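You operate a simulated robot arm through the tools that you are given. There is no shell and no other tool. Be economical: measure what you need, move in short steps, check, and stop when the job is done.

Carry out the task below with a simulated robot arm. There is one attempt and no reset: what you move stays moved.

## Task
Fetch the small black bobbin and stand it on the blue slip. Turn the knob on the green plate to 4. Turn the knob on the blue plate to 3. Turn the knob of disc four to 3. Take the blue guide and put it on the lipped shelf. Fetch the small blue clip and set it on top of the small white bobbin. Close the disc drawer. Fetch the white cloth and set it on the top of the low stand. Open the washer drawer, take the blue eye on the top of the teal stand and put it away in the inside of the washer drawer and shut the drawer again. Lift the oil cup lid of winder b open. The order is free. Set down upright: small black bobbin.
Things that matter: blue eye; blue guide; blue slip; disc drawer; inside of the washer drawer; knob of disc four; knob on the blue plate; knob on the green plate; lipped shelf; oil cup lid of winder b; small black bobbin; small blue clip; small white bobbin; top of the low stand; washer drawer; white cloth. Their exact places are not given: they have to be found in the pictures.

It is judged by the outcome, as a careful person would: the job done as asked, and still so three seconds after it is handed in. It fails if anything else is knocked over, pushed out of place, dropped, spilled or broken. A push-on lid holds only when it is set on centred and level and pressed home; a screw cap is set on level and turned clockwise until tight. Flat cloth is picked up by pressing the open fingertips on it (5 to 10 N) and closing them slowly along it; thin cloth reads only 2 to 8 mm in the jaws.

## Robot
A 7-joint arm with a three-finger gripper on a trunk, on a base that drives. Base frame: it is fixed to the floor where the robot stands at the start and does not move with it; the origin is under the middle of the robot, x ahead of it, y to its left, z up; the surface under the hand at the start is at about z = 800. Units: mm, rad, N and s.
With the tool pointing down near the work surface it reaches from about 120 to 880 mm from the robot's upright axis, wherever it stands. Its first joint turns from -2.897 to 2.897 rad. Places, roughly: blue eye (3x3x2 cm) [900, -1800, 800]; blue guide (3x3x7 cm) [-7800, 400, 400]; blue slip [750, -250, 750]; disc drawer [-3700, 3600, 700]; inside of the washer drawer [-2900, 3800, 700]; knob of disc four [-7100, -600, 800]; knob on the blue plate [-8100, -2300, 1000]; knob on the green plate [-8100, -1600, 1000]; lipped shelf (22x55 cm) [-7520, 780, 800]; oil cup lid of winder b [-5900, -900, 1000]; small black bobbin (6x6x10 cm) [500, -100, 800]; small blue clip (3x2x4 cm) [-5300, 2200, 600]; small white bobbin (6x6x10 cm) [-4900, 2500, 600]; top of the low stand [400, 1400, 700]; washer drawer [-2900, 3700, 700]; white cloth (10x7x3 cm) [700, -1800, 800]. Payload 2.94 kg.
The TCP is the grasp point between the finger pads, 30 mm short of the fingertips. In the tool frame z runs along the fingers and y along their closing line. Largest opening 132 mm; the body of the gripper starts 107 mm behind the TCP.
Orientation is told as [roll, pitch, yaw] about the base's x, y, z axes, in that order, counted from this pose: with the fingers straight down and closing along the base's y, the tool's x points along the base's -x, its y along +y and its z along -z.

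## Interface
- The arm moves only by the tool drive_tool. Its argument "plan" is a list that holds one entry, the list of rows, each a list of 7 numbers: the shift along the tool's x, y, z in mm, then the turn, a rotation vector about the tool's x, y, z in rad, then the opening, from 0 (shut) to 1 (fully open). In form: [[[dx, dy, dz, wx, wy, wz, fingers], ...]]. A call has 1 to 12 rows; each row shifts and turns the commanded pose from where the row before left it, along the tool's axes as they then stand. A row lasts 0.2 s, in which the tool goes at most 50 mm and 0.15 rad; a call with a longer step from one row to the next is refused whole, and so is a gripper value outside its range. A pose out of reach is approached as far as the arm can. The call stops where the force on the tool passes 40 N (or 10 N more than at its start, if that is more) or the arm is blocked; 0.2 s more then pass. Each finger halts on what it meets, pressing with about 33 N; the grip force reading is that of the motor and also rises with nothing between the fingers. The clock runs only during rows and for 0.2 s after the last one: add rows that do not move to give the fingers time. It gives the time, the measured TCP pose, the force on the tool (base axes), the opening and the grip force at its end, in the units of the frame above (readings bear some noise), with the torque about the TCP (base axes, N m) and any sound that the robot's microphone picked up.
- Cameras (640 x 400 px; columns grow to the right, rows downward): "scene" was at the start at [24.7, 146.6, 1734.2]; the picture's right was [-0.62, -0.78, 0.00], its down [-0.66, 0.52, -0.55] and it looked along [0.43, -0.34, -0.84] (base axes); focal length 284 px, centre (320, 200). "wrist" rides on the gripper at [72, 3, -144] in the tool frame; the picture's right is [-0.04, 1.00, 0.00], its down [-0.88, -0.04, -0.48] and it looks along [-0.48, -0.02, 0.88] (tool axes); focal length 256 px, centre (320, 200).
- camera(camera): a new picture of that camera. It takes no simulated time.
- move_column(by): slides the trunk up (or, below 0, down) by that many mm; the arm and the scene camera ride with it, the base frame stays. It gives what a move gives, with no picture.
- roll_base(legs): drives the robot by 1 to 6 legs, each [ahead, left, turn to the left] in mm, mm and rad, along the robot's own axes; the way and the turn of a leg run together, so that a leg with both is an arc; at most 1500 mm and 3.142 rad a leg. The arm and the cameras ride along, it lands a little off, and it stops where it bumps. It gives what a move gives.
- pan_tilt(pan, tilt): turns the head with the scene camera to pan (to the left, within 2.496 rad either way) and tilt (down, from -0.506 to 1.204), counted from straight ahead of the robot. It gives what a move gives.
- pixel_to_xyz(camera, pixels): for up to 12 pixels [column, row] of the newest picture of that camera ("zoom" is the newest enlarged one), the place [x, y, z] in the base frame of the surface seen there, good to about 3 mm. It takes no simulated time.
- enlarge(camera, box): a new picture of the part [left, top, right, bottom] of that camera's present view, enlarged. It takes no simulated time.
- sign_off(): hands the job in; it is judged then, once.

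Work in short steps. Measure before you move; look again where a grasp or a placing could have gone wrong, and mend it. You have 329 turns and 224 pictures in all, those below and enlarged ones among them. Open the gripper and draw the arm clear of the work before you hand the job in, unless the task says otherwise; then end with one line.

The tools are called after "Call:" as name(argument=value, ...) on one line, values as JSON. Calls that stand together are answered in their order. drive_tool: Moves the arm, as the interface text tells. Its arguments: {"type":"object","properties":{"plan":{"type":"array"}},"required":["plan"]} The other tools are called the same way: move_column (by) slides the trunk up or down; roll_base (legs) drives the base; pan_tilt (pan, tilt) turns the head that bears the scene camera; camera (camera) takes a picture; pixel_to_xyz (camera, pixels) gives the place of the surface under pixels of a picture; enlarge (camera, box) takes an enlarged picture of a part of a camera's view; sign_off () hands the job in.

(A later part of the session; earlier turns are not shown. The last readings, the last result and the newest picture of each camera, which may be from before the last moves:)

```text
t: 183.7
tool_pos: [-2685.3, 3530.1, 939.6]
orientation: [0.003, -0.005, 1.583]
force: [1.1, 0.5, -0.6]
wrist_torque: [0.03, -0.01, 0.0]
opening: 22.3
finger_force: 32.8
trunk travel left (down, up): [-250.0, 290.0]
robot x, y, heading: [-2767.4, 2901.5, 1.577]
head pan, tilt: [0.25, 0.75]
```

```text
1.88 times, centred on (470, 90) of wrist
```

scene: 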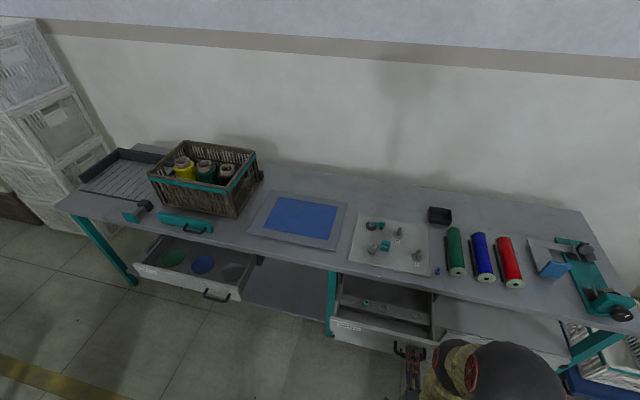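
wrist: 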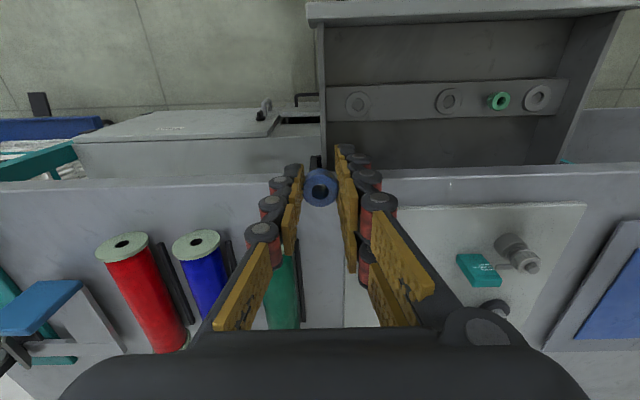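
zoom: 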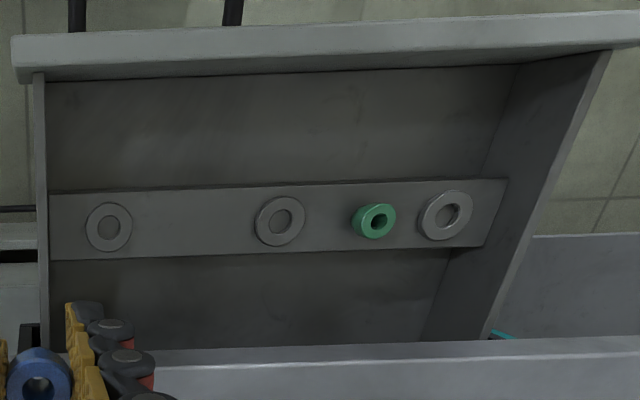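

Drawer floor (z≈660) between front wall (y 3417) and rail (y 3495); place the eye at (−2850,3457). Move over and go partway down.

Call:
drive_tool(plan=[[[18, 41.5, 0, 0, 0, 0, 0.1], [18, 41.5, 0, 0, 0, 0, 0.1], [18, 41.5, 0, 0, 0, 0, 0.1], [17, 41.4, 0, 0, 0, 0, 0.1], [0, 0, 45, 0, 0, 0, 0.1], [0, 0, 45, 0, 0, 0, 0.1], [0, 0, 40, 0, 0, 0, 0.1], [0, 0, 0, 0, 0, 0, 0.1]]])

Call:
camera(camera="wrist")

```text
t: 185.4
tool_pos: [-2847.7, 3457.1, 808.0]
orientation: [0.002, -0.001, 1.584]
force: [0.4, 0.5, -0.9]
wrist_torque: [0.01, 0.0, -0.01]
opening: 22.2
finger_force: 32.0
trunk travel left (down, up): [-250.0, 290.0]
robot x, y, heading: [-2769.0, 2897.2, 1.573]
head pan, tilt: [0.25, 0.75]
```

```text
162 pictures are left
```

wrist: 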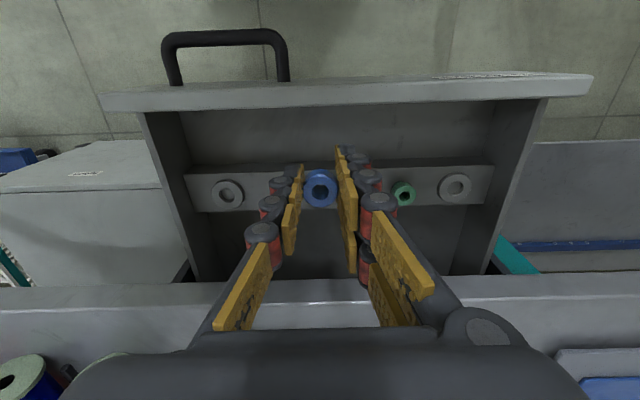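

The landing point (row ~133) is the clear floor strip between wall and rail. Lower and creep.

Call:
drive_tool(plan=[[[0, 0, 40, 0, 0, 0, 0.1], [0, 0, 40, 0, 0, 0, 0.1], [0, 0, 28, 0, 0, 0, 0.1], [0, 0, 4, 0, 0, 0, 0.1], [0, 0, 2, 0, 0, 0, 0.1], [0, 0, 1.5, 0, 0, 0, 0.1], [0, 0, 0, 0, 0, 0, 0.1]]])

Call:
camera(camera="wrist")

```text
t: 187.1
tool_pos: [-2847.5, 3458.2, 693.9]
orientation: [0.003, -0.001, 1.582]
force: [0.1, -0.1, -0.3]
wrist_torque: [0.0, 0.02, 0.03]
opening: 22.3
finger_force: 33.4
trunk travel left (down, up): [-250.0, 290.0]
robot x, y, heading: [-2770.6, 2900.2, 1.566]
head pan, tilt: [0.25, 0.75]
```

```text
161 pictures are left
```

wrist: 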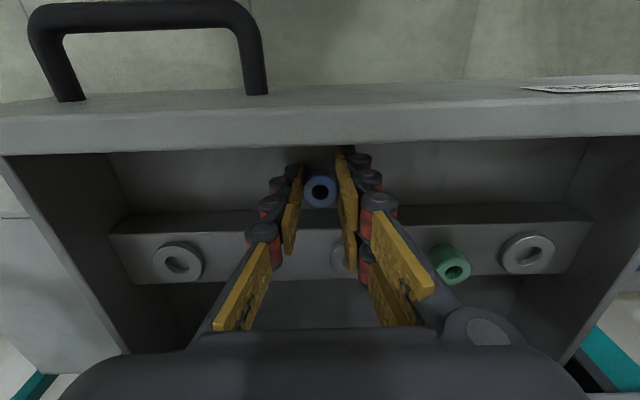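

Call:
drive_tool(plan=[[[0, 0, 1.5, 0, 0, 0, 0.1], [0, 0, 1, 0, 0, 0, 0.1], [0, 0, 1, 0, 0, 0, 0.1], [0, 0, 0, 0, 0, 0, 0.1]]])

```text
t: 188.1
tool_pos: [-2849.1, 3459.1, 691.1]
orientation: [0.002, 0.0, 1.583]
force: [-0.1, -0.1, -0.1]
wrist_torque: [0.02, -0.02, -0.03]
opening: 22.0
finger_force: 33.6
trunk travel left (down, up): [-250.0, 290.0]
robot x, y, heading: [-2769.0, 2903.1, 1.575]
head pan, tilt: [0.25, 0.75]
```

Still no contact; continue creeping.

Call:
drive_tool(plan=[[[0, 0, 1, 0, 0, 0, 0.1], [0, 0, 1, 0, 0, 0, 0.1], [0, 0, 0, 0, 0, 0, 0.1]]])

```text
t: 188.8
tool_pos: [-2850.2, 3460.4, 690.3]
orientation: [0.002, -0.005, 1.582]
force: [0.9, 0.4, 7.6]
wrist_torque: [0.02, -0.04, -0.02]
opening: 22.1
finger_force: 33.1
trunk travel left (down, up): [-250.0, 290.0]
robot x, y, heading: [-2769.2, 2905.0, 1.575]
head pan, tilt: [0.25, 0.75]
```

Contact. Release to ~36 mm and rise out of the drawer.

Call:
drive_tool(plan=[[[0, 0, -0.5, 0, 0, 0, 0.2], [0, 0, 0, 0, 0, 0, 0.27], [0, 0, 0, 0, 0, 0, 0.27], [0, 0, -30, 0, 0, 0, 0.27], [0, 0, -45, 0, 0, 0, 0.27], [0, 0, -45, 0, 0, 0, 0.27], [0, 0, -45, 0, 0, 0, 0.27], [0, 0, 0, 0, 0, 0, 0.27]]])

Call:
camera(camera="wrist")

```text
t: 190.7
tool_pos: [-2849.5, 3458.9, 855.7]
orientation: [0.002, -0.001, 1.584]
force: [0.1, -0.9, -0.8]
wrist_torque: [0.02, -0.03, -0.01]
opening: 35.6
finger_force: 0.0
trunk travel left (down, up): [-250.0, 290.0]
robot x, y, heading: [-2767.6, 2901.5, 1.568]
head pan, tilt: [0.25, 0.75]
```

```text
160 pictures are left
```

wrist: 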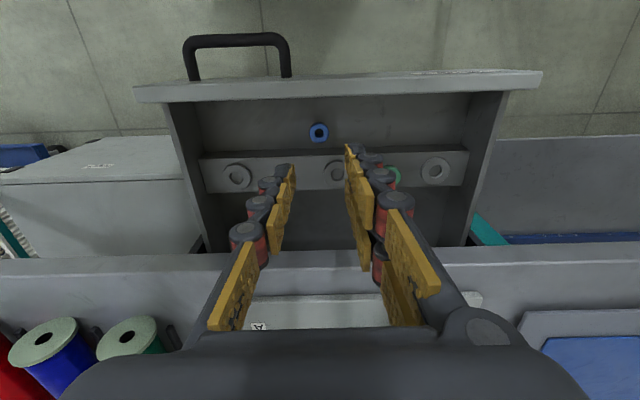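

The blue eye stands on the drawer floor. Now back off in front of the drawer, tilt the closed fingers forward and lower to push its front.

Call:
drive_tool(plan=[[[40, 5, 0, 0, 0, 0, 0], [40, 5, 0, 0, 0, 0, 0], [40, 5, 0, 0, 0, 0, 0], [45, 5, 0, 0, 0, 0, 0], [0, 0, 0, 0, -0.15, 0, 0], [0, 0, 0, 0, -0.15, 0, 0], [0, 0, 0, 0, -0.15, 0, 0], [15, 0, 31, 0, 0, 0, 0], [15, 0, 31, 0, 0, 0, 0], [15, 0, 31, 0, 0, 0, 0], [14, 0, 29, 0, 0, 0, 0], [0, 0, 0, 0, 0, 0, 0]]])

Call:
camera(camera="wrist")

```text
t: 193.2
tool_pos: [-2868.7, 3295.9, 735.7]
orientation: [-0.012, -0.447, 1.587]
force: [-0.6, 0.2, 0.0]
wrist_torque: [0.0, 0.0, 0.0]
opening: 0.0
finger_force: 28.5
out of reach, approached as far as the arm can: row 8, 11
trunk travel left (down, up): [-250.0, 290.0]
robot x, y, heading: [-2767.4, 2903.3, 1.572]
head pan, tilt: [0.25, 0.75]
```

```text
159 pictures are left
```

wrist: 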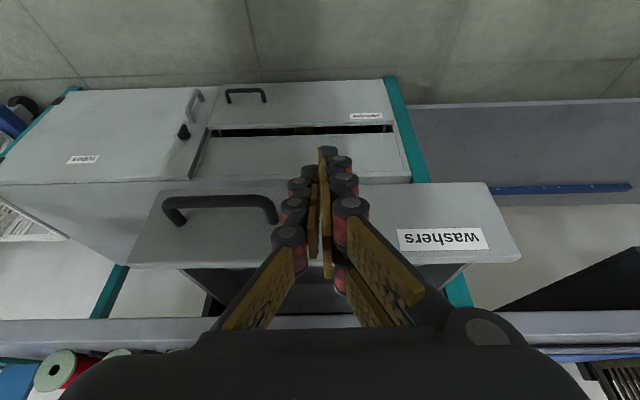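

Tips are in front of the drawer's face. Approach and push slowly.

Call:
drive_tool(plan=[[[-18.7, 0, 14.2, 0, 0, 0, 0], [-18.7, 0, 14.2, 0, 0, 0, 0], [-18.7, 0, 14.2, 0, 0, 0, 0], [-14, 0, 6.5, 0, 0, 0, 0], [-14, 0, 6.5, 0, 0, 0, 0], [-14, 0, 6.5, 0, 0, 0, 0], [-14, 0, 6.5, 0, 0, 0, 0], [-14, 0, 6.5, 0, 0, 0, 0], [-14, 0, 6.5, 0, 0, 0, 0], [-14, 0, 6.5, 0, 0, 0, 0], [-14, 0, 6.5, 0, 0, 0, 0], [-14, 0, 6.5, 0, 0, 0, 0]]])

Call:
camera(camera="wrist")

```text
t: 195.8
tool_pos: [-2871.0, 3508.3, 725.1]
orientation: [0.002, -0.451, 1.582]
force: [0.1, -0.2, 0.5]
wrist_torque: [0.0, 0.01, 0.0]
opening: 0.1
finger_force: 28.8
trunk travel left (down, up): [-250.0, 290.0]
robot x, y, heading: [-2769.6, 2901.0, 1.573]
head pan, tilt: [0.25, 0.75]
```

```text
158 pictures are left
```

wrist: 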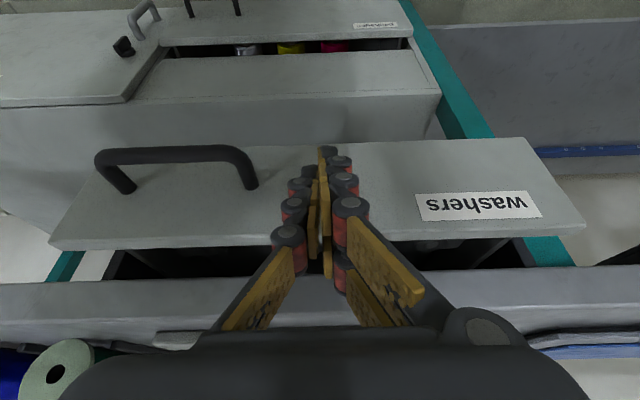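

Closing well, ~50 mm left. Continue until it stops.

Call:
drive_tool(plan=[[[-11, 0, 5.3, 0, 0, 0, 0], [-11, 0, 5.3, 0, 0, 0, 0], [-11, 0, 5.3, 0, 0, 0, 0], [-9, 0, 4.4, 0, 0, 0, 0], [-7, 0, 3.4, 0, 0, 0, 0], [-5, 0, 2.4, 0, 0, 0, 0], [-5, 0, 2.4, 0, 0, 0, 0], [0, 0, 0, 0, 0, 0, 0]]])

Call:
camera(camera="wrist")

```text
t: 197.3
tool_pos: [-2872.1, 3558.7, 718.8]
orientation: [-0.003, -0.438, 1.584]
force: [0.0, -5.9, -2.8]
wrist_torque: [-0.24, -0.01, -0.03]
opening: 0.0
finger_force: 28.4
trunk travel left (down, up): [-250.0, 290.0]
robot x, y, heading: [-2769.3, 2898.1, 1.572]
head pan, tilt: [0.25, 0.75]
stopped in row 7: the force on the tool passed its limit at 46 N (the readings are from after the stop); the commanded pose is now the measured one
```

```text
157 pictures are left
```

wrist: 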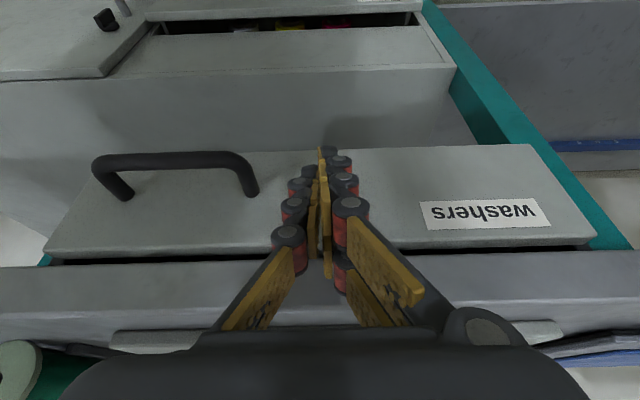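

It hit the stop (46 N). Back off, then check the face against its original y=3592.

Call:
pixel_to_xyz(camera="wrist", pixels=[[400, 180], [200, 220], [560, 180], [400, 245], [450, 180]])

Call:
drive_tool(plan=[[[36, 0, -17, 0, 0, 0, 0], [36, 0, -17, 0, 0, 0, 0], [15, 0, -40, 0, 0, 0, 0], [10, 0, -45, 0, 0, 0, 0], [0, 0, -45, 0, 0, 0, 0], [0, 0, 0, 0, 0.15, 0, 0], [0, 0, 0, 0, 0.15, 0, 0], [0, 0, 0, 0, 0.14, 0, 0], [0, 0, 0, 0, 0, 0, 0]]])

Call:
camera(camera="scene")

```text
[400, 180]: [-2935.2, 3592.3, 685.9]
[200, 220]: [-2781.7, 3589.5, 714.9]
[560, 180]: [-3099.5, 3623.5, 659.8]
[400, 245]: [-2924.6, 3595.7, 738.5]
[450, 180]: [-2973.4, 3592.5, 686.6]
```

```text
t: 199.3
tool_pos: [-2861.0, 3416.2, 832.4]
orientation: [-0.036, -0.134, 1.585]
force: [1.2, 1.9, 1.0]
wrist_torque: [-0.19, -0.03, -0.03]
opening: 0.1
finger_force: 28.5
out of reach, approached as far as the arm can: row 7, 8
trunk travel left (down, up): [-250.0, 290.0]
robot x, y, heading: [-2765.4, 2896.6, 1.577]
head pan, tilt: [0.25, 0.75]
```

```text
156 pictures are left
```

scene: 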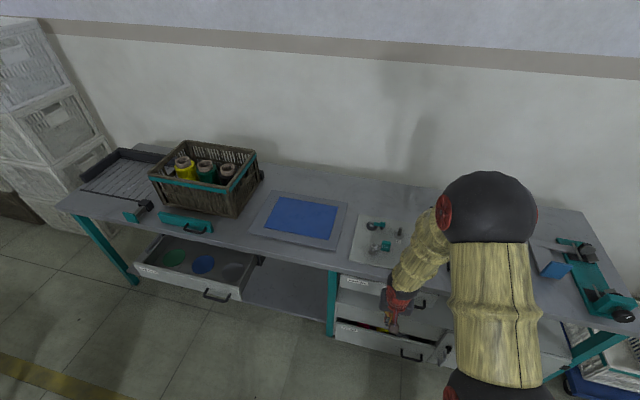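

Washer drawer is shut (face 3592). Next the disc drawer: measure it and look at the trolley behind-left.

Call:
pixel_to_xyz(camera="scene", pixels=[[137, 268], [240, 293], [190, 284], [137, 275], [240, 298], [207, 293], [228, 299], [160, 240], [150, 268], [218, 298]])

Call:
pan_tilt(pan=1.4, tilt=0.7)

Call:
camera(camera="scene")

```text
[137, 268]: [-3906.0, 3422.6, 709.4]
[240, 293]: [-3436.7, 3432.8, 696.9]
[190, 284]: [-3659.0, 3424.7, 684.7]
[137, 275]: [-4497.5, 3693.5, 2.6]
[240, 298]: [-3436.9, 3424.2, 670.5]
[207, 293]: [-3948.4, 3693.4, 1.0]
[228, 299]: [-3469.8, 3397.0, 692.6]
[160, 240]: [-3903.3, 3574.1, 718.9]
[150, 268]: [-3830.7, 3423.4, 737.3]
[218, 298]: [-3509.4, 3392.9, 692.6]
```

```text
t: 200.7
tool_pos: [-2859.1, 3413.1, 833.0]
orientation: [-0.035, -0.136, 1.582]
force: [0.2, 0.4, 0.3]
wrist_torque: [0.03, -0.04, 0.02]
opening: 0.3
finger_force: 28.1
trunk travel left (down, up): [-250.0, 290.0]
robot x, y, heading: [-2770.5, 2901.0, 1.576]
head pan, tilt: [1.4, 0.7]
```

```text
155 pictures are left
```

scene: 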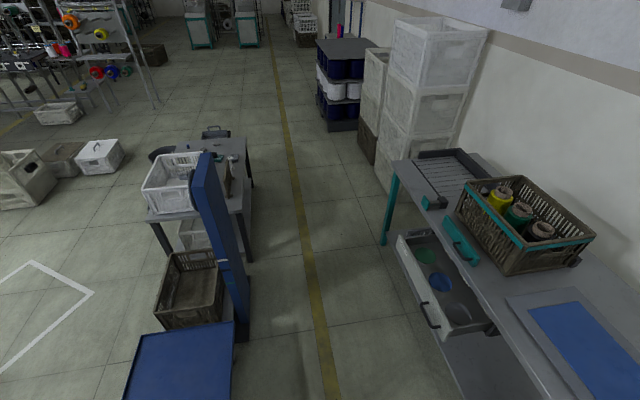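

Measure the aisle: trolley and table right edges.

Call:
pixel_to_xyz(camera="scene", pixels=[[235, 330], [240, 300], [243, 160], [238, 205], [232, 395], [320, 300], [425, 315], [404, 245]])

```text
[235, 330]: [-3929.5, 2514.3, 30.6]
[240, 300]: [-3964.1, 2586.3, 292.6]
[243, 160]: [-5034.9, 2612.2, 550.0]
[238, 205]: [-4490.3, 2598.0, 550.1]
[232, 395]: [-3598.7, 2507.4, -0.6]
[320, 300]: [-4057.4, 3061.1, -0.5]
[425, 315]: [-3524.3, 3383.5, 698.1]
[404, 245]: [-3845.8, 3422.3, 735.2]
```

Aisle is clear to y≈2612. Drive left to x≈−3620.

Call:
roll_base(legs=[[-20, 850, -0.005]])

Call:
camera(camera="wrist")

```text
t: 205.2
tool_pos: [-3711.7, 3393.8, 833.8]
orientation: [-0.035, -0.136, 1.578]
force: [-1.4, 0.7, 0.1]
wrist_torque: [0.01, -0.02, -0.01]
opening: 0.0
finger_force: 28.5
trunk travel left (down, up): [-250.0, 290.0]
robot x, y, heading: [-3621.9, 2878.6, 1.57]
head pan, tilt: [1.4, 0.7]
```

```text
154 pictures are left
```

wrist: 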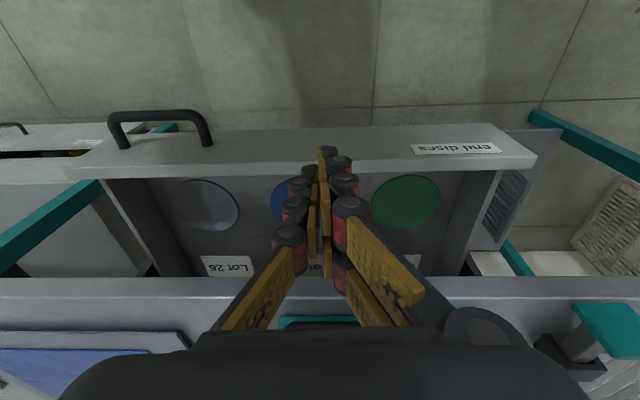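

Retract 80 mm, shift to x≈−3675, tilt to 0.45, and lower to push height.

Call:
drive_tool(plan=[[[40, -18, -5, 0, 0, 0, 0], [40, -18, -5, 0, 0, 0, 0], [0, 0, 0, 0, -0.15, 0, 0], [0, 0, 0, 0, -0.15, 0, 0], [16, 0, 33, 0, 0, 0, 0], [16, 0, 33, 0, 0, 0, 0], [16, 0, 33, 0, 0, 0, 0], [0, 0, 0, 0, 0, 0, 0]]])

Call:
camera(camera="wrist")

```text
t: 207.0
tool_pos: [-3664.8, 3313.7, 739.2]
orientation: [-0.039, -0.436, 1.59]
force: [-0.7, 0.0, -0.3]
wrist_torque: [0.0, 0.01, -0.02]
opening: 0.0
finger_force: 27.7
out of reach, approached as far as the arm can: row 5
trunk travel left (down, up): [-250.0, 290.0]
robot x, y, heading: [-3620.4, 2878.2, 1.57]
head pan, tilt: [1.4, 0.7]
```

```text
153 pictures are left
```

wrist: 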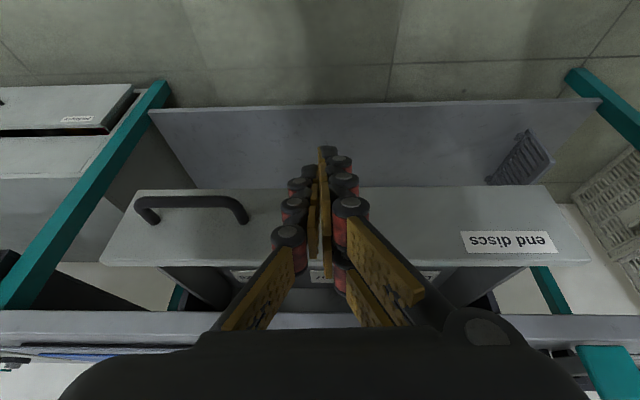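

Push the disc drawer.

Call:
drive_tool(plan=[[[-19.9, 0, 16.3, 0, 0, 0, 0], [-19.9, 0, 16.3, 0, 0, 0, 0], [-19.9, 0, 16.3, 0, 0, 0, 0], [-14, 0, 6.5, 0, 0, 0, 0], [-14, 0, 6.5, 0, 0, 0, 0], [-14, 0, 6.5, 0, 0, 0, 0], [-14, 0, 6.5, 0, 0, 0, 0], [-14, 0, 6.5, 0, 0, 0, 0], [-14, 0, 6.5, 0, 0, 0, 0], [-14, 0, 6.5, 0, 0, 0, 0], [-14, 0, 6.5, 0, 0, 0, 0], [-10, 0, 4.8, 0, 0, 0, 0]]])

Call:
drive_tool(plan=[[[-9, 0, 4.4, 0, 0, 0, 0], [-7, 0, 3.4, 0, 0, 0, 0], [-6, 0, 2.9, 0, 0, 0, 0], [-5, 0, 2.4, 0, 0, 0, 0], [-5, 0, 2.4, 0, 0, 0, 0], [-5, 0, 2.4, 0, 0, 0, 0], [-5, 0, 2.4, 0, 0, 0, 0]]])

Call:
camera(camera="wrist")

```text
t: 209.6
tool_pos: [-3667.0, 3523.9, 718.5]
orientation: [-0.039, -0.433, 1.59]
force: [-0.2, -0.3, -0.2]
wrist_torque: [0.01, -0.02, 0.0]
opening: 0.0
finger_force: 28.5
trunk travel left (down, up): [-250.0, 290.0]
robot x, y, heading: [-3625.0, 2881.5, 1.571]
head pan, tilt: [1.4, 0.7]
```

```text
t: 211.2
tool_pos: [-3668.3, 3558.3, 712.4]
orientation: [-0.039, -0.421, 1.591]
force: [-0.1, -4.6, -3.6]
wrist_torque: [-0.09, -0.04, 0.0]
opening: 0.0
finger_force: 28.7
trunk travel left (down, up): [-250.0, 290.0]
robot x, y, heading: [-3625.0, 2882.0, 1.568]
head pan, tilt: [1.4, 0.7]
stopped in row 7: the force on the tool passed its limit at 46 N (the readings are from after the stop); the commanded pose is now the measured one
```

```text
152 pictures are left
```

wrist: 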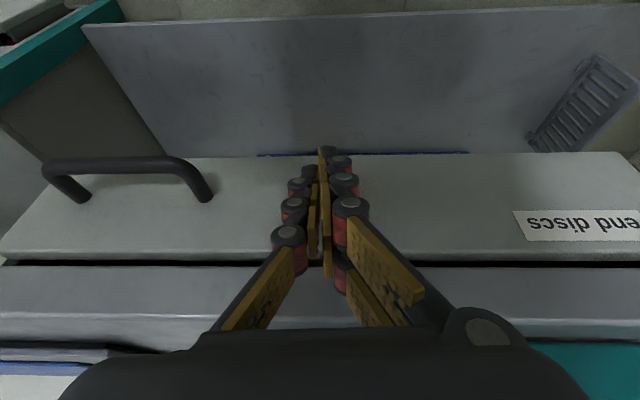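

Both drawers shut. Check the face and measure the crates further left, then retreat.

Call:
pixel_to_xyz(camera="wrist", pixels=[[450, 200], [230, 230]])

Call:
drive_tool(plan=[[[36, 0, -17, 0, 0, 0, 0], [36, 0, -17, 0, 0, 0, 0], [15, 0, -40, 0, 0, 0, 0], [0, 0, -45, 0, 0, 0, 0], [-10, 0, -45, 0, 0, 0, 0], [-10, 0, -45, 0, 0, 0, 0], [0, 0, 0, 0, 0.14, 0, 0], [0, 0, 0, 0, 0.14, 0, 0], [0, 0, 0, 0, 0.14, 0, 0], [0, 0, 0, 0, 0, 0, 0]]])

Call:
camera(camera="scene")

```text
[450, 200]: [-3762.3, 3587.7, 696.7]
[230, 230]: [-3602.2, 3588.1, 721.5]
```

```text
t: 213.4
tool_pos: [-3674.7, 3412.4, 874.7]
orientation: [-0.037, -0.004, 1.575]
force: [0.0, 0.6, 0.2]
wrist_torque: [-0.06, 0.01, -0.02]
opening: 0.0
finger_force: 28.6
trunk travel left (down, up): [-250.0, 290.0]
robot x, y, heading: [-3621.1, 2884.2, 1.573]
head pan, tilt: [1.4, 0.7]
```

```text
151 pictures are left
```

scene: 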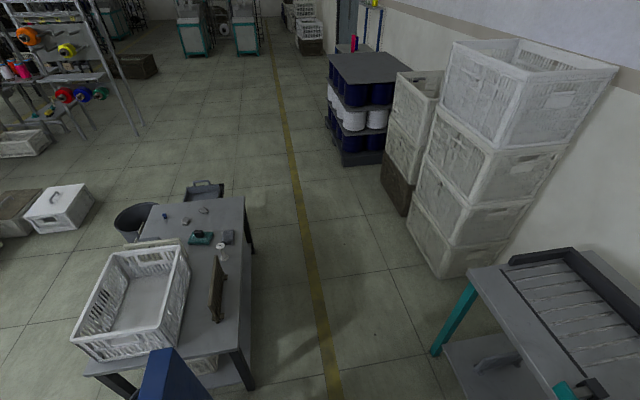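

Disc drawer shut. The small table ahead-left holds clip and bobbin; zoom and measure.

Call:
enlarge(camera="scene", box=[110, 160, 290, 280])

Call:
pixel_to_xyz(camera="scene", pixels=[[440, 270], [385, 180], [345, 160], [243, 200], [237, 345], [222, 258], [147, 207], [205, 190], [165, 216]])

```text
3.33 times, centred on (200, 220) of scene
```

zoom: 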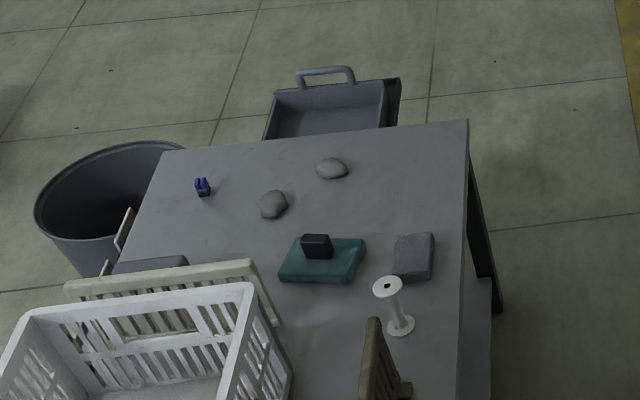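

```text
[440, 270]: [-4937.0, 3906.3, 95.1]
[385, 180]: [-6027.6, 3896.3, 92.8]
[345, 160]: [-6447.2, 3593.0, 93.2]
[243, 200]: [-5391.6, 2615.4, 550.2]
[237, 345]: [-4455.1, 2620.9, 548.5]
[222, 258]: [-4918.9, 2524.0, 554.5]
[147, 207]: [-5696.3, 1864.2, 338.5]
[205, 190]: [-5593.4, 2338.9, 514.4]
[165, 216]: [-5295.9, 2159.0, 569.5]
```

Clip ≈(−5296,2159), white bobbin ≈(−4919,2524), table top z 550. Retract/raise the arm, drive to x≈−5150 and turn to face −y.

Call:
drive_tool(plan=[[[30, 0, -35, 0, 0, 0, 0.3], [30, 0, -35, 0, 0, 0, 0.3], [30, 0, -35, 0, 0, 0, 0.3], [30, 0, -35, -0.037, 0, 0, 0.3], [10, 0, -10, 0, 0, 0, 0.3], [0, 0, 0, 0, 0, 0, 0.3]]])

Call:
roll_base(legs=[[80, 1500, 0], [0, 0, 3.14]])

Call:
pan_tilt(pan=0, tilt=0.9)

Call:
camera(camera="scene")

```text
t: 214.8
tool_pos: [-3674.8, 3281.5, 1023.0]
orientation: [0.0, -0.004, 1.573]
force: [0.2, 0.4, 0.5]
wrist_torque: [-0.04, -0.03, -0.01]
opening: 39.6
finger_force: 0.0
trunk travel left (down, up): [-250.0, 290.0]
robot x, y, heading: [-3623.7, 2882.3, 1.568]
head pan, tilt: [1.4, 0.7]
```

```text
refused: leg 1 is longer than a leg can be; nothing moved
```

```text
t: 216.3
tool_pos: [-3675.4, 3281.6, 1024.1]
orientation: [0.001, -0.005, 1.576]
force: [0.5, 0.1, 0.5]
wrist_torque: [-0.02, -0.01, -0.02]
opening: 39.6
finger_force: 0.0
trunk travel left (down, up): [-250.0, 290.0]
robot x, y, heading: [-3621.4, 2882.6, 1.564]
head pan, tilt: [0.0, 0.901]
```

```text
149 pictures are left
```

scene: 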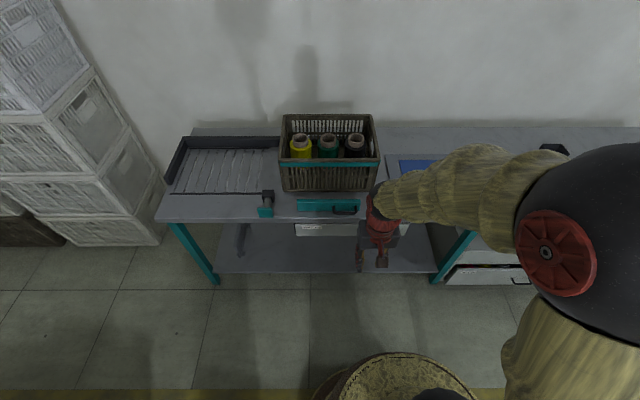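

Leg slightly too long; resend with shorter legs.

Call:
roll_base(legs=[[80, 1480, 0], [0, 50, 0], [0, 0, 3.14]])

Call:
camera(camera="scene")

Call:
camera(camera="wrist")

```text
t: 231.6
tool_pos: [-5062.7, 2543.9, 1022.8]
orientation: [-0.001, -0.006, -1.489]
force: [0.0, 0.5, 0.1]
wrist_torque: [0.0, 0.01, -0.01]
opening: 40.0
finger_force: 0.1
trunk travel left (down, up): [-250.0, 290.0]
robot x, y, heading: [-5145.6, 2938.1, -1.496]
head pan, tilt: [0.0, 0.901]
```

```text
148 pictures are left
```

scene: 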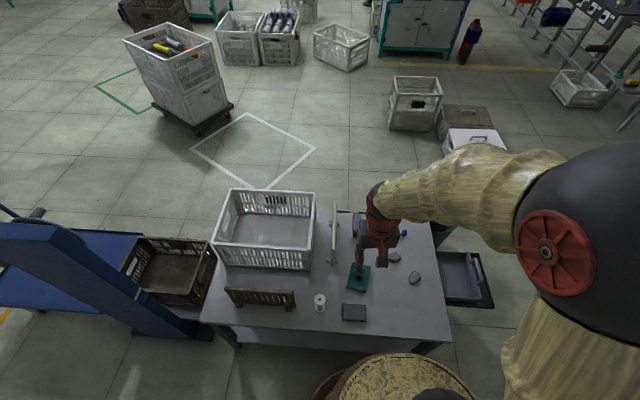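

```text
147 pictures are left
```

wrist: 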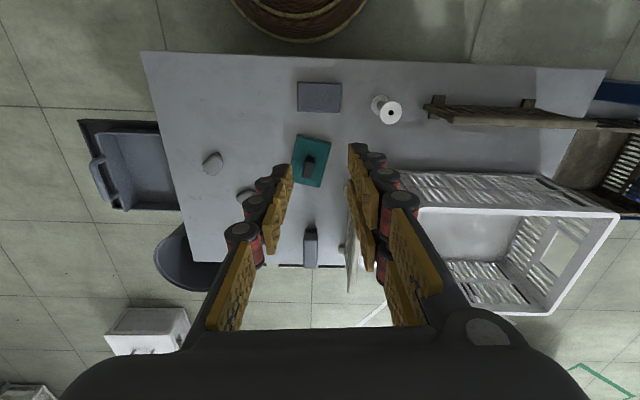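

Move over the far-left region to see the clip.

Call:
drive_tool(plan=[[[-32, -32, 0, 0, 0, 0, 0.4], [-32, -32, 0, 0, 0, 0, 0.4], [-32, -32, 0, 0, 0, 0, 0.4], [-32, -32, 0, 0, 0, 0, 0.4], [-32, -32, 0, 0, 0, 0, 0.4], [-32, -32, 0, 0, 0, 0, 0.4], [-32, -32, 0, 0, 0, 0, 0.4], [0, -20, 30, 0, 0, 0, 0.4], [0, 0, 45, 0, 0, 0, 0.4], [0, 0, 45, 0, 0, 0, 0.4], [0, 0, 0, 0, 0, 0, 0.4]]])

Call:
camera(camera="wrist")

```text
t: 234.0
tool_pos: [-5289.3, 2295.1, 907.3]
orientation: [0.0, -0.007, -1.489]
force: [0.0, -0.1, 0.1]
wrist_torque: [0.02, 0.01, -0.06]
opening: 52.8
finger_force: 0.0
trunk travel left (down, up): [-250.0, 290.0]
robot x, y, heading: [-5147.9, 2936.2, -1.49]
head pan, tilt: [0.0, 0.901]
```

```text
146 pictures are left
```

wrist: 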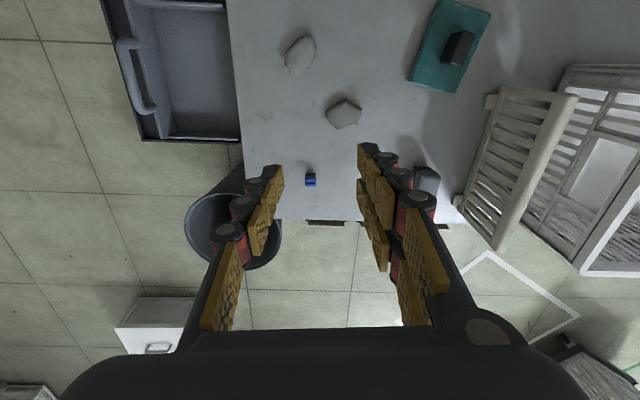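

Clip visible at (311,180). Zoom and measure it.

Call:
enlarge(camera="wrist", box=[280, 160, 340, 200])

Call:
pixel_to_xyz(camera="wrist", pixels=[[311, 180], [309, 176], [313, 184], [320, 200], [240, 130], [320, 220], [290, 180]])

```text
10.00 times, centred on (310, 180) of wrist
```

zoom: 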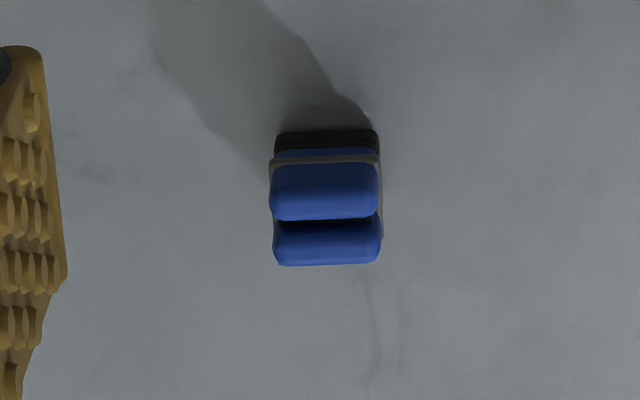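

```text
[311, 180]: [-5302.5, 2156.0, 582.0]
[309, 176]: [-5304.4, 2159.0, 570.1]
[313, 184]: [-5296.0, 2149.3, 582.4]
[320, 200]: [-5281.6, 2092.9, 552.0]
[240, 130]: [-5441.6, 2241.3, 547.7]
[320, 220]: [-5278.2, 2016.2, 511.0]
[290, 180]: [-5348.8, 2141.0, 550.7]
```

Clip centre ≈(−5302,2155), 2 cm across the tool's closing line. Move above it, then lower the trunk 150 mm for reach.

Call:
drive_tool(plan=[[[-35, -6, 0, 0, 0, 0, 0.4], [-35, -6, 0, 0, 0, 0, 0.4], [-35, -6, 0, 0, 0, 0, 0.4], [-34, -6.4, 0, 0, 0, 0, 0.4], [0, 0, 0, 0, 0, 0, 0.4]]])

Call:
move_column(by=-150)

Call:
camera(camera="wrist")

```text
t: 235.2
tool_pos: [-5301.4, 2155.9, 904.7]
orientation: [0.001, -0.004, -1.487]
force: [0.2, 0.3, 0.0]
wrist_torque: [0.01, -0.02, 0.01]
opening: 53.0
finger_force: 0.0
trunk travel left (down, up): [-250.0, 290.0]
robot x, y, heading: [-5145.9, 2940.0, -1.493]
head pan, tilt: [0.0, 0.901]
```

```text
t: 237.0
tool_pos: [-5300.6, 2156.2, 756.0]
orientation: [0.0, -0.006, -1.49]
force: [-0.3, 0.6, 0.4]
wrist_torque: [-0.02, 0.05, -0.02]
opening: 52.9
finger_force: 0.0
trunk travel left (down, up): [-100.0, 440.0]
robot x, y, heading: [-5149.9, 2944.8, -1.495]
head pan, tilt: [0.0, 0.901]
```

```text
144 pictures are left
```

wrist: 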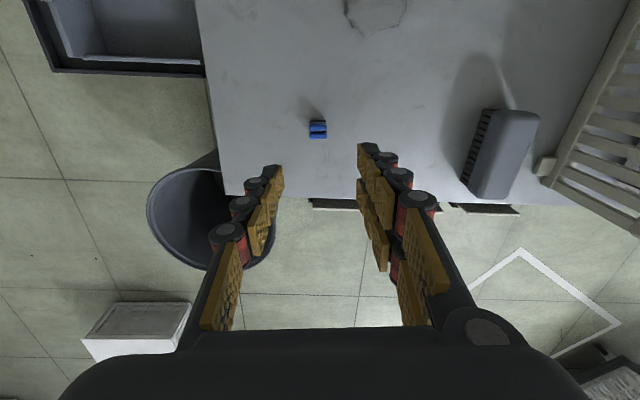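

Nearly centred (off by −2,−3). Correct and descend to z≈630, look again.

Call:
drive_tool(plan=[[[-2, -3, 42, 0, 0, 0, 0.4], [0, 0, 42, 0, 0, 0, 0.4], [0, 0, 42, 0, 0, 0, 0.4], [0, 0, 0, 0, 0, 0, 0.4]]])

Call:
enlarge(camera="wrist", box=[240, 90, 400, 190])

```text
t: 238.0
tool_pos: [-5305.3, 2154.7, 628.1]
orientation: [0.0, -0.005, -1.49]
force: [0.1, 0.8, -0.4]
wrist_torque: [0.01, -0.04, 0.01]
opening: 52.8
finger_force: 0.1
trunk travel left (down, up): [-100.0, 440.0]
robot x, y, heading: [-5150.6, 2938.1, -1.499]
head pan, tilt: [0.0, 0.901]
```

```text
4.00 times, centred on (320, 140) of wrist
```

zoom: 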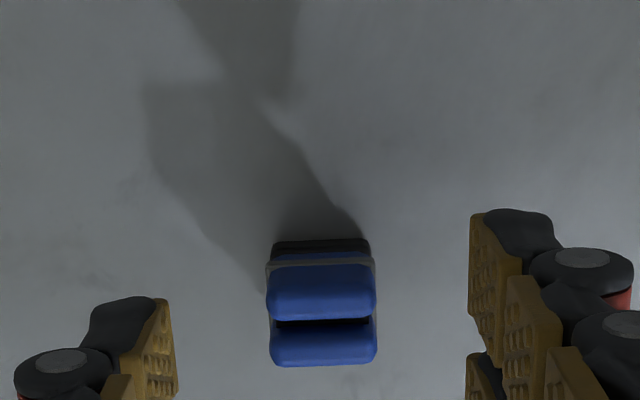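

Centred. Descend 43 mm and close.

Call:
drive_tool(plan=[[[0, 0, 25, 0, 0, 0, 0.4], [0, 0, 17, 0, 0, 0, 0.4], [0, 0, 0, 0, 0, 0, 0.25], [0, 0, 0, 0, 0, 0, 0.12], [0, 0, 0, 0, 0, 0, 0.05], [0, 0, 0, 0, 0, 0, 0.05], [0, 0, 0, 0, 0, 0, 0.05]]])

Call:
enlarge(camera="wrist", box=[240, 130, 400, 230])

```text
t: 239.6
tool_pos: [-5303.9, 2154.3, 586.5]
orientation: [-0.001, -0.004, -1.488]
force: [-0.3, -0.1, 0.5]
wrist_torque: [-0.04, -0.03, 0.0]
opening: 20.5
finger_force: 33.3
trunk travel left (down, up): [-100.0, 440.0]
robot x, y, heading: [-5147.3, 2938.8, -1.496]
head pan, tilt: [0.0, 0.901]
```

```text
4.00 times, centred on (320, 180) of wrist
```

zoom: 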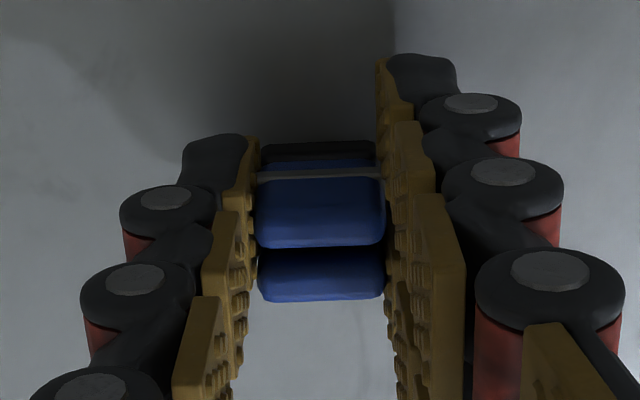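

Clip gripped (20.5 mm). Raise the trunk back 150 mm and the arm 100 mm.

Call:
drive_tool(plan=[[[0, 0, -20, 0, 0, 0, 0.05], [0, 0, -40, 0, 0, 0, 0.05], [0, 0, -40, 0, 0, 0, 0.05], [0, 0, 0, 0, 0, 0, 0.05]]])

Call:
move_column(by=150)

Call:
drive_tool(plan=[[[45, 0, 0, 0, 0, 0, 0.05], [45, 0, 0, 0, 0, 0, 0.05], [45, 0, 0, 0, 0, 0, 0.05], [35, 30, 0, 0, 0, 0, 0.05], [10, 45, 0, 0, 0, 0, 0.05], [0, 45, 0, 0, 0, 0, 0.05], [0, 45, 0, 0, 0, 0, 0.05], [0, 45, 0, 0, 0, 0, 0.05], [0, 45, 0, 0, 0, 0, 0.05], [0, 45, 0, 0, 0, 0, 0.05], [0, 45, 0, 0, 0, 0, 0.05], [0, 0, 0, 0, 0, 0, 0.05]]])

Call:
camera(camera="wrist")

```text
t: 240.6
tool_pos: [-5303.9, 2152.5, 684.0]
orientation: [-0.001, -0.005, -1.489]
force: [0.3, 0.2, 0.1]
wrist_torque: [0.0, 0.0, 0.01]
opening: 20.3
finger_force: 32.8
trunk travel left (down, up): [-100.0, 440.0]
robot x, y, heading: [-5145.4, 2938.7, -1.495]
head pan, tilt: [0.0, 0.901]
```

```text
t: 242.3
tool_pos: [-5303.1, 2151.9, 833.3]
orientation: [0.001, -0.006, -1.489]
force: [-0.1, 0.9, 0.6]
wrist_torque: [-0.01, 0.0, -0.01]
opening: 20.2
finger_force: 33.2
trunk travel left (down, up): [-250.0, 290.0]
robot x, y, heading: [-5148.3, 2936.9, -1.499]
head pan, tilt: [0.0, 0.901]
```

```text
t: 244.9
tool_pos: [-4974.3, 2354.8, 831.4]
orientation: [0.0, -0.007, -1.489]
force: [0.7, 0.0, 0.5]
wrist_torque: [0.02, 0.0, 0.02]
opening: 19.9
finger_force: 32.5
trunk travel left (down, up): [-250.0, 290.0]
robot x, y, heading: [-5148.3, 2942.2, -1.498]
head pan, tilt: [0.0, 0.901]
```

```text
141 pictures are left
```

wrist: 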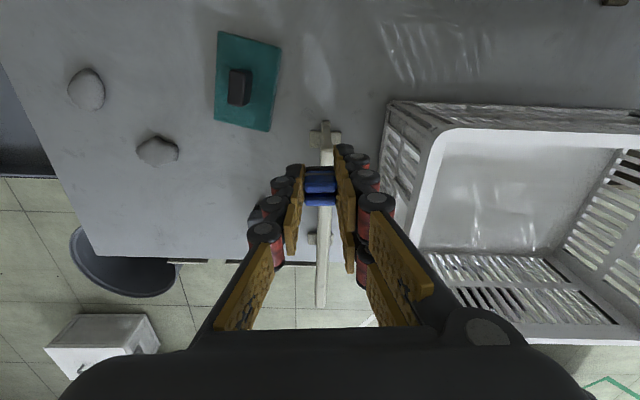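

Move back (+y) so the bobbin comes into view.

Call:
drive_tool(plan=[[[45, 13, 0, 0, 0, 0, 0.05], [45, 13, 0, 0, 0, 0, 0.05], [45, 13, 0, 0, 0, 0, 0.05], [45, 13, 0, 0, 0, 0, 0.05], [45, 13, 0, 0, 0, 0, 0.05], [0, 0, 0, 0, 0, 0, 0.05]]])

Call:
camera(camera="wrist")

```text
t: 246.3
tool_pos: [-4927.6, 2588.7, 831.6]
orientation: [0.001, -0.005, -1.489]
force: [0.6, -0.8, 0.0]
wrist_torque: [-0.02, 0.03, 0.0]
opening: 19.9
finger_force: 32.9
trunk travel left (down, up): [-250.0, 290.0]
robot x, y, heading: [-5144.8, 2937.7, -1.494]
head pan, tilt: [0.0, 0.901]
```

```text
140 pictures are left
```

wrist: 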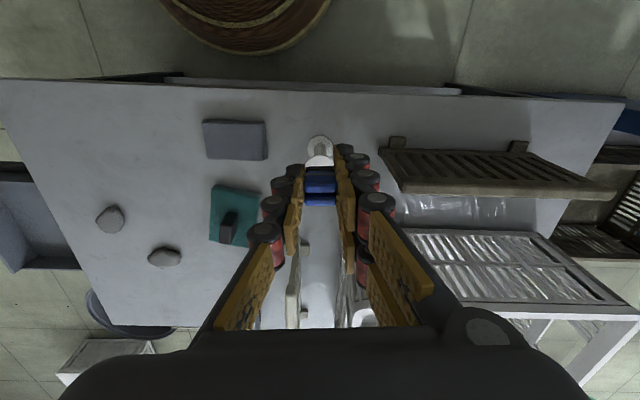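

Bobbin base at (320,150), its top hidden by the clip. Measure base flange edges, and take a scene zoom.

Call:
enlarge(camera="wrist", box=[280, 120, 360, 210])

Call:
enlarge(camera="scene", box=[270, 270, 390, 345])

```text
4.44 times, centred on (320, 165) of wrist
```

zoom: 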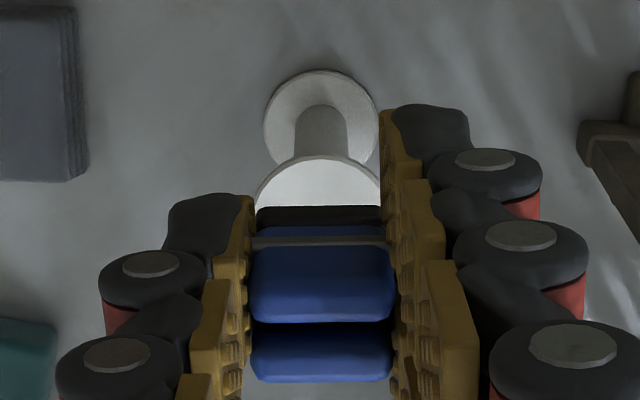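

```text
5.33 times, centred on (330, 308) of scene
```

zoom: 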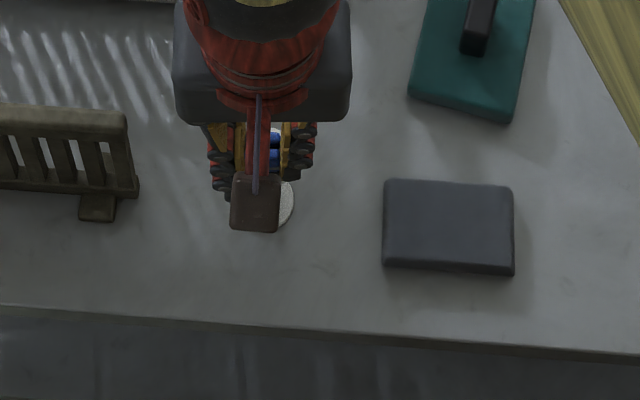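

Bobbin centre is at tool offset (−58,−2) from the TCP. Move over it and lower to a little above the top.

Call:
drive_tool(plan=[[[-29, -1, 0, 0, 0, 0, 0.05], [-28.6, -1, 0, 0, 0, 0, 0.05], [0, 0, 40, 0, 0, 0, 0.05], [0, 0, 40, 0, 0, 0, 0.05], [0, 0, 35, 0, 0, 0, 0.05], [0, 0, 15, 0, 0, 0, 0.05], [0, 0, 0, 0, 0, 0, 0.05]]])

Call:
enlarge(camera="wrist", box=[240, 100, 400, 220])

```text
t: 247.9
tool_pos: [-4923.8, 2531.6, 701.2]
orientation: [-0.001, -0.004, -1.49]
force: [0.2, 0.4, -0.8]
wrist_torque: [0.0, -0.02, -0.01]
opening: 20.3
finger_force: 33.2
trunk travel left (down, up): [-250.0, 290.0]
robot x, y, heading: [-5146.5, 2939.0, -1.495]
head pan, tilt: [0.0, 0.901]
```

```text
3.33 times, centred on (320, 160) of wrist
```

zoom: 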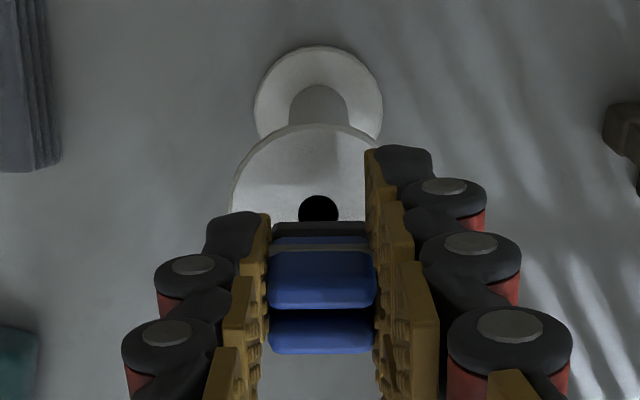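

The bobbin's hole projects exactly under the TCP. Lower gently until contact.

Call:
drive_tool(plan=[[[0, 0, 8, 0, 0, 0, 0.05], [0, 0, 3, 0, 0, 0, 0.05], [0, 0, 2, 0, 0, 0, 0.05], [0, 0, 1, 0, 0, 0, 0.05], [0, 0, 0, 0, 0, 0, 0.05]]])

```text
t: 249.1
tool_pos: [-4924.6, 2530.4, 688.0]
orientation: [0.0, -0.006, -1.488]
force: [-0.6, -0.7, -0.2]
wrist_torque: [-0.01, 0.0, 0.02]
opening: 20.2
finger_force: 33.0
trunk travel left (down, up): [-250.0, 290.0]
robot x, y, heading: [-5143.0, 2940.4, -1.493]
head pan, tilt: [0.0, 0.901]
```

Call:
drive_tool(plan=[[[0, 0, 1, 0, 0, 0, 0.05], [0, 0, 1, 0, 0, 0, 0.05], [0, 0, 0, 0, 0, 0, 0.05]]])

Call:
enlarge(camera="wrist", box=[240, 100, 400, 220])

```text
t: 249.9
tool_pos: [-4924.9, 2531.3, 686.1]
orientation: [0.0, -0.008, -1.489]
force: [-0.5, -0.2, 9.0]
wrist_torque: [-0.06, 0.02, 0.0]
opening: 20.2
finger_force: 32.7
trunk travel left (down, up): [-250.0, 290.0]
robot x, y, heading: [-5149.6, 2942.2, -1.495]
head pan, tilt: [0.0, 0.901]
```

```text
3.33 times, centred on (320, 160) of wrist
```

zoom: 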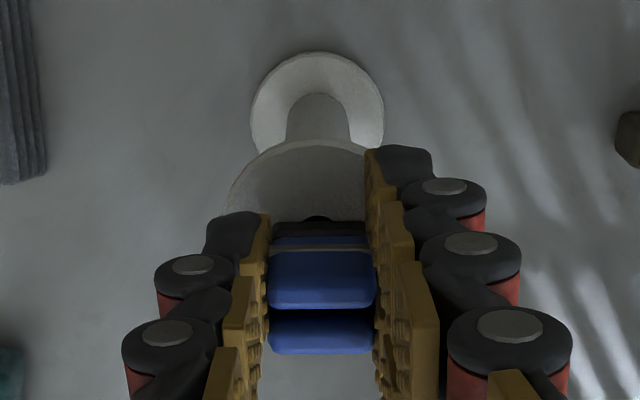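

Contact (9 N). Ease 0.5 mm and open slowly, then rise.

Call:
drive_tool(plan=[[[0, 0, -0.7, 0, 0, 0, 0.14], [0, 0, 0, 0, 0, 0, 0.18], [0, 0, 0, 0, 0, 0, 0.22], [0, 0, 0, 0, 0, 0, 0.28], [0, 0, 0, 0, 0, 0, 0.28], [0, 0, -20, 0, 0, 0, 0.28], [0, 0, -40, 0, 0, 0, 0.28], [0, 0, -45, 0, 0, 0, 0.28], [0, 0, -45, 0, 0, 0, 0.28], [0, 0, 0, 0, 0, 0, 0.28]]])

Call:
camera(camera="wrist")

```text
t: 252.1
tool_pos: [-4927.0, 2532.0, 832.7]
orientation: [0.0, -0.004, -1.489]
force: [-0.6, 0.2, 0.0]
wrist_torque: [-0.02, 0.0, -0.01]
opening: 36.9
finger_force: 0.1
trunk travel left (down, up): [-250.0, 290.0]
robot x, y, heading: [-5147.4, 2937.9, -1.491]
head pan, tilt: [0.0, 0.901]
```

```text
135 pictures are left
```

wrist: 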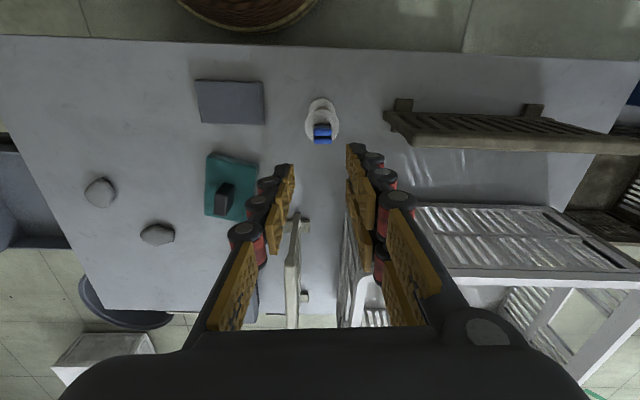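

Clip stands on the bobbin. Retract the arm, then survey toward −x.

Call:
drive_tool(plan=[[[0, 0, -45, 0, 0, 0, 0.28], [0, 0, -45, 0, 0, 0, 0.28], [0, 0, -45, 0, 0, 0, 0.28], [0, 0, -45, 0, 0, 0, 0.28], [0, -40, 0, 0, 0, 0, 0.28], [0, -40, 0, 0, 0, 0, 0.28], [0, -40, 0, 0, 0, 0, 0.28], [0, -40, 0, 0, 0, 0, 0.28], [0, -20, 0, 0, 0, 0, 0.28]]])

Call:
pan_tilt(pan=-0.9, tilt=0.35)

Call:
camera(camera="scene")

Call:
pan_tilt(pan=-0.1, tilt=0.35)

Call:
camera(camera="scene")

```text
t: 254.1
tool_pos: [-5104.9, 2519.5, 1017.6]
orientation: [0.0, -0.006, -1.488]
force: [0.0, 0.3, 0.2]
wrist_torque: [-0.03, 0.0, -0.02]
opening: 36.9
finger_force: 0.0
trunk travel left (down, up): [-250.0, 290.0]
robot x, y, heading: [-5149.6, 2938.0, -1.496]
head pan, tilt: [0.0, 0.901]
```

```text
t: 255.3
tool_pos: [-5104.5, 2519.3, 1018.6]
orientation: [0.0, -0.005, -1.49]
force: [0.3, 0.4, -0.3]
wrist_torque: [-0.01, 0.03, 0.04]
opening: 36.8
finger_force: 0.0
trunk travel left (down, up): [-250.0, 290.0]
robot x, y, heading: [-5147.0, 2938.9, -1.491]
head pan, tilt: [-0.901, 0.351]
```

```text
134 pictures are left
```

scene: 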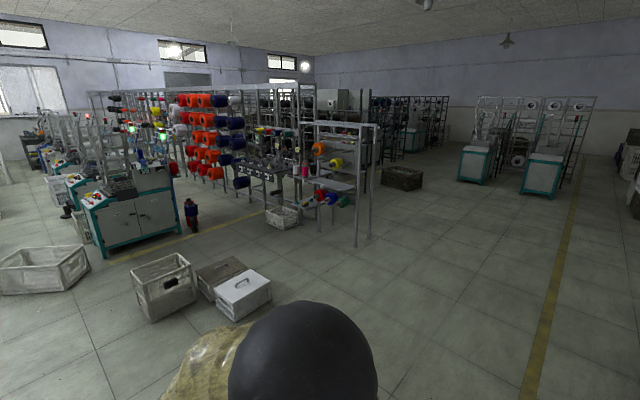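

```text
t: 256.4
tool_pos: [-5105.5, 2519.4, 1017.8]
orientation: [0.0, -0.005, -1.488]
force: [-0.2, 0.0, 0.1]
wrist_torque: [0.02, 0.0, 0.02]
opening: 37.1
finger_force: 0.2
trunk travel left (down, up): [-250.0, 290.0]
robot x, y, heading: [-5147.7, 2938.9, -1.497]
head pan, tilt: [-0.099, 0.351]
```

```text
133 pictures are left
```

scene: 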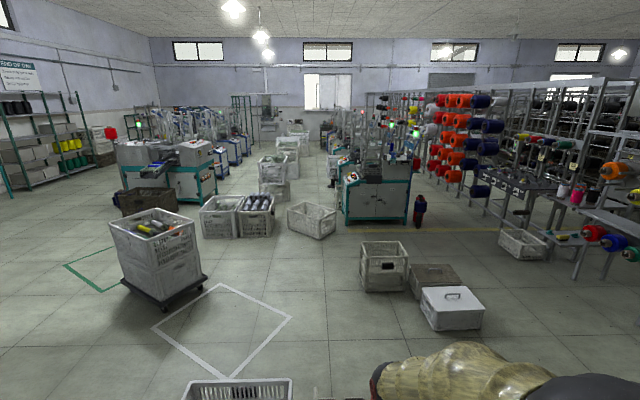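

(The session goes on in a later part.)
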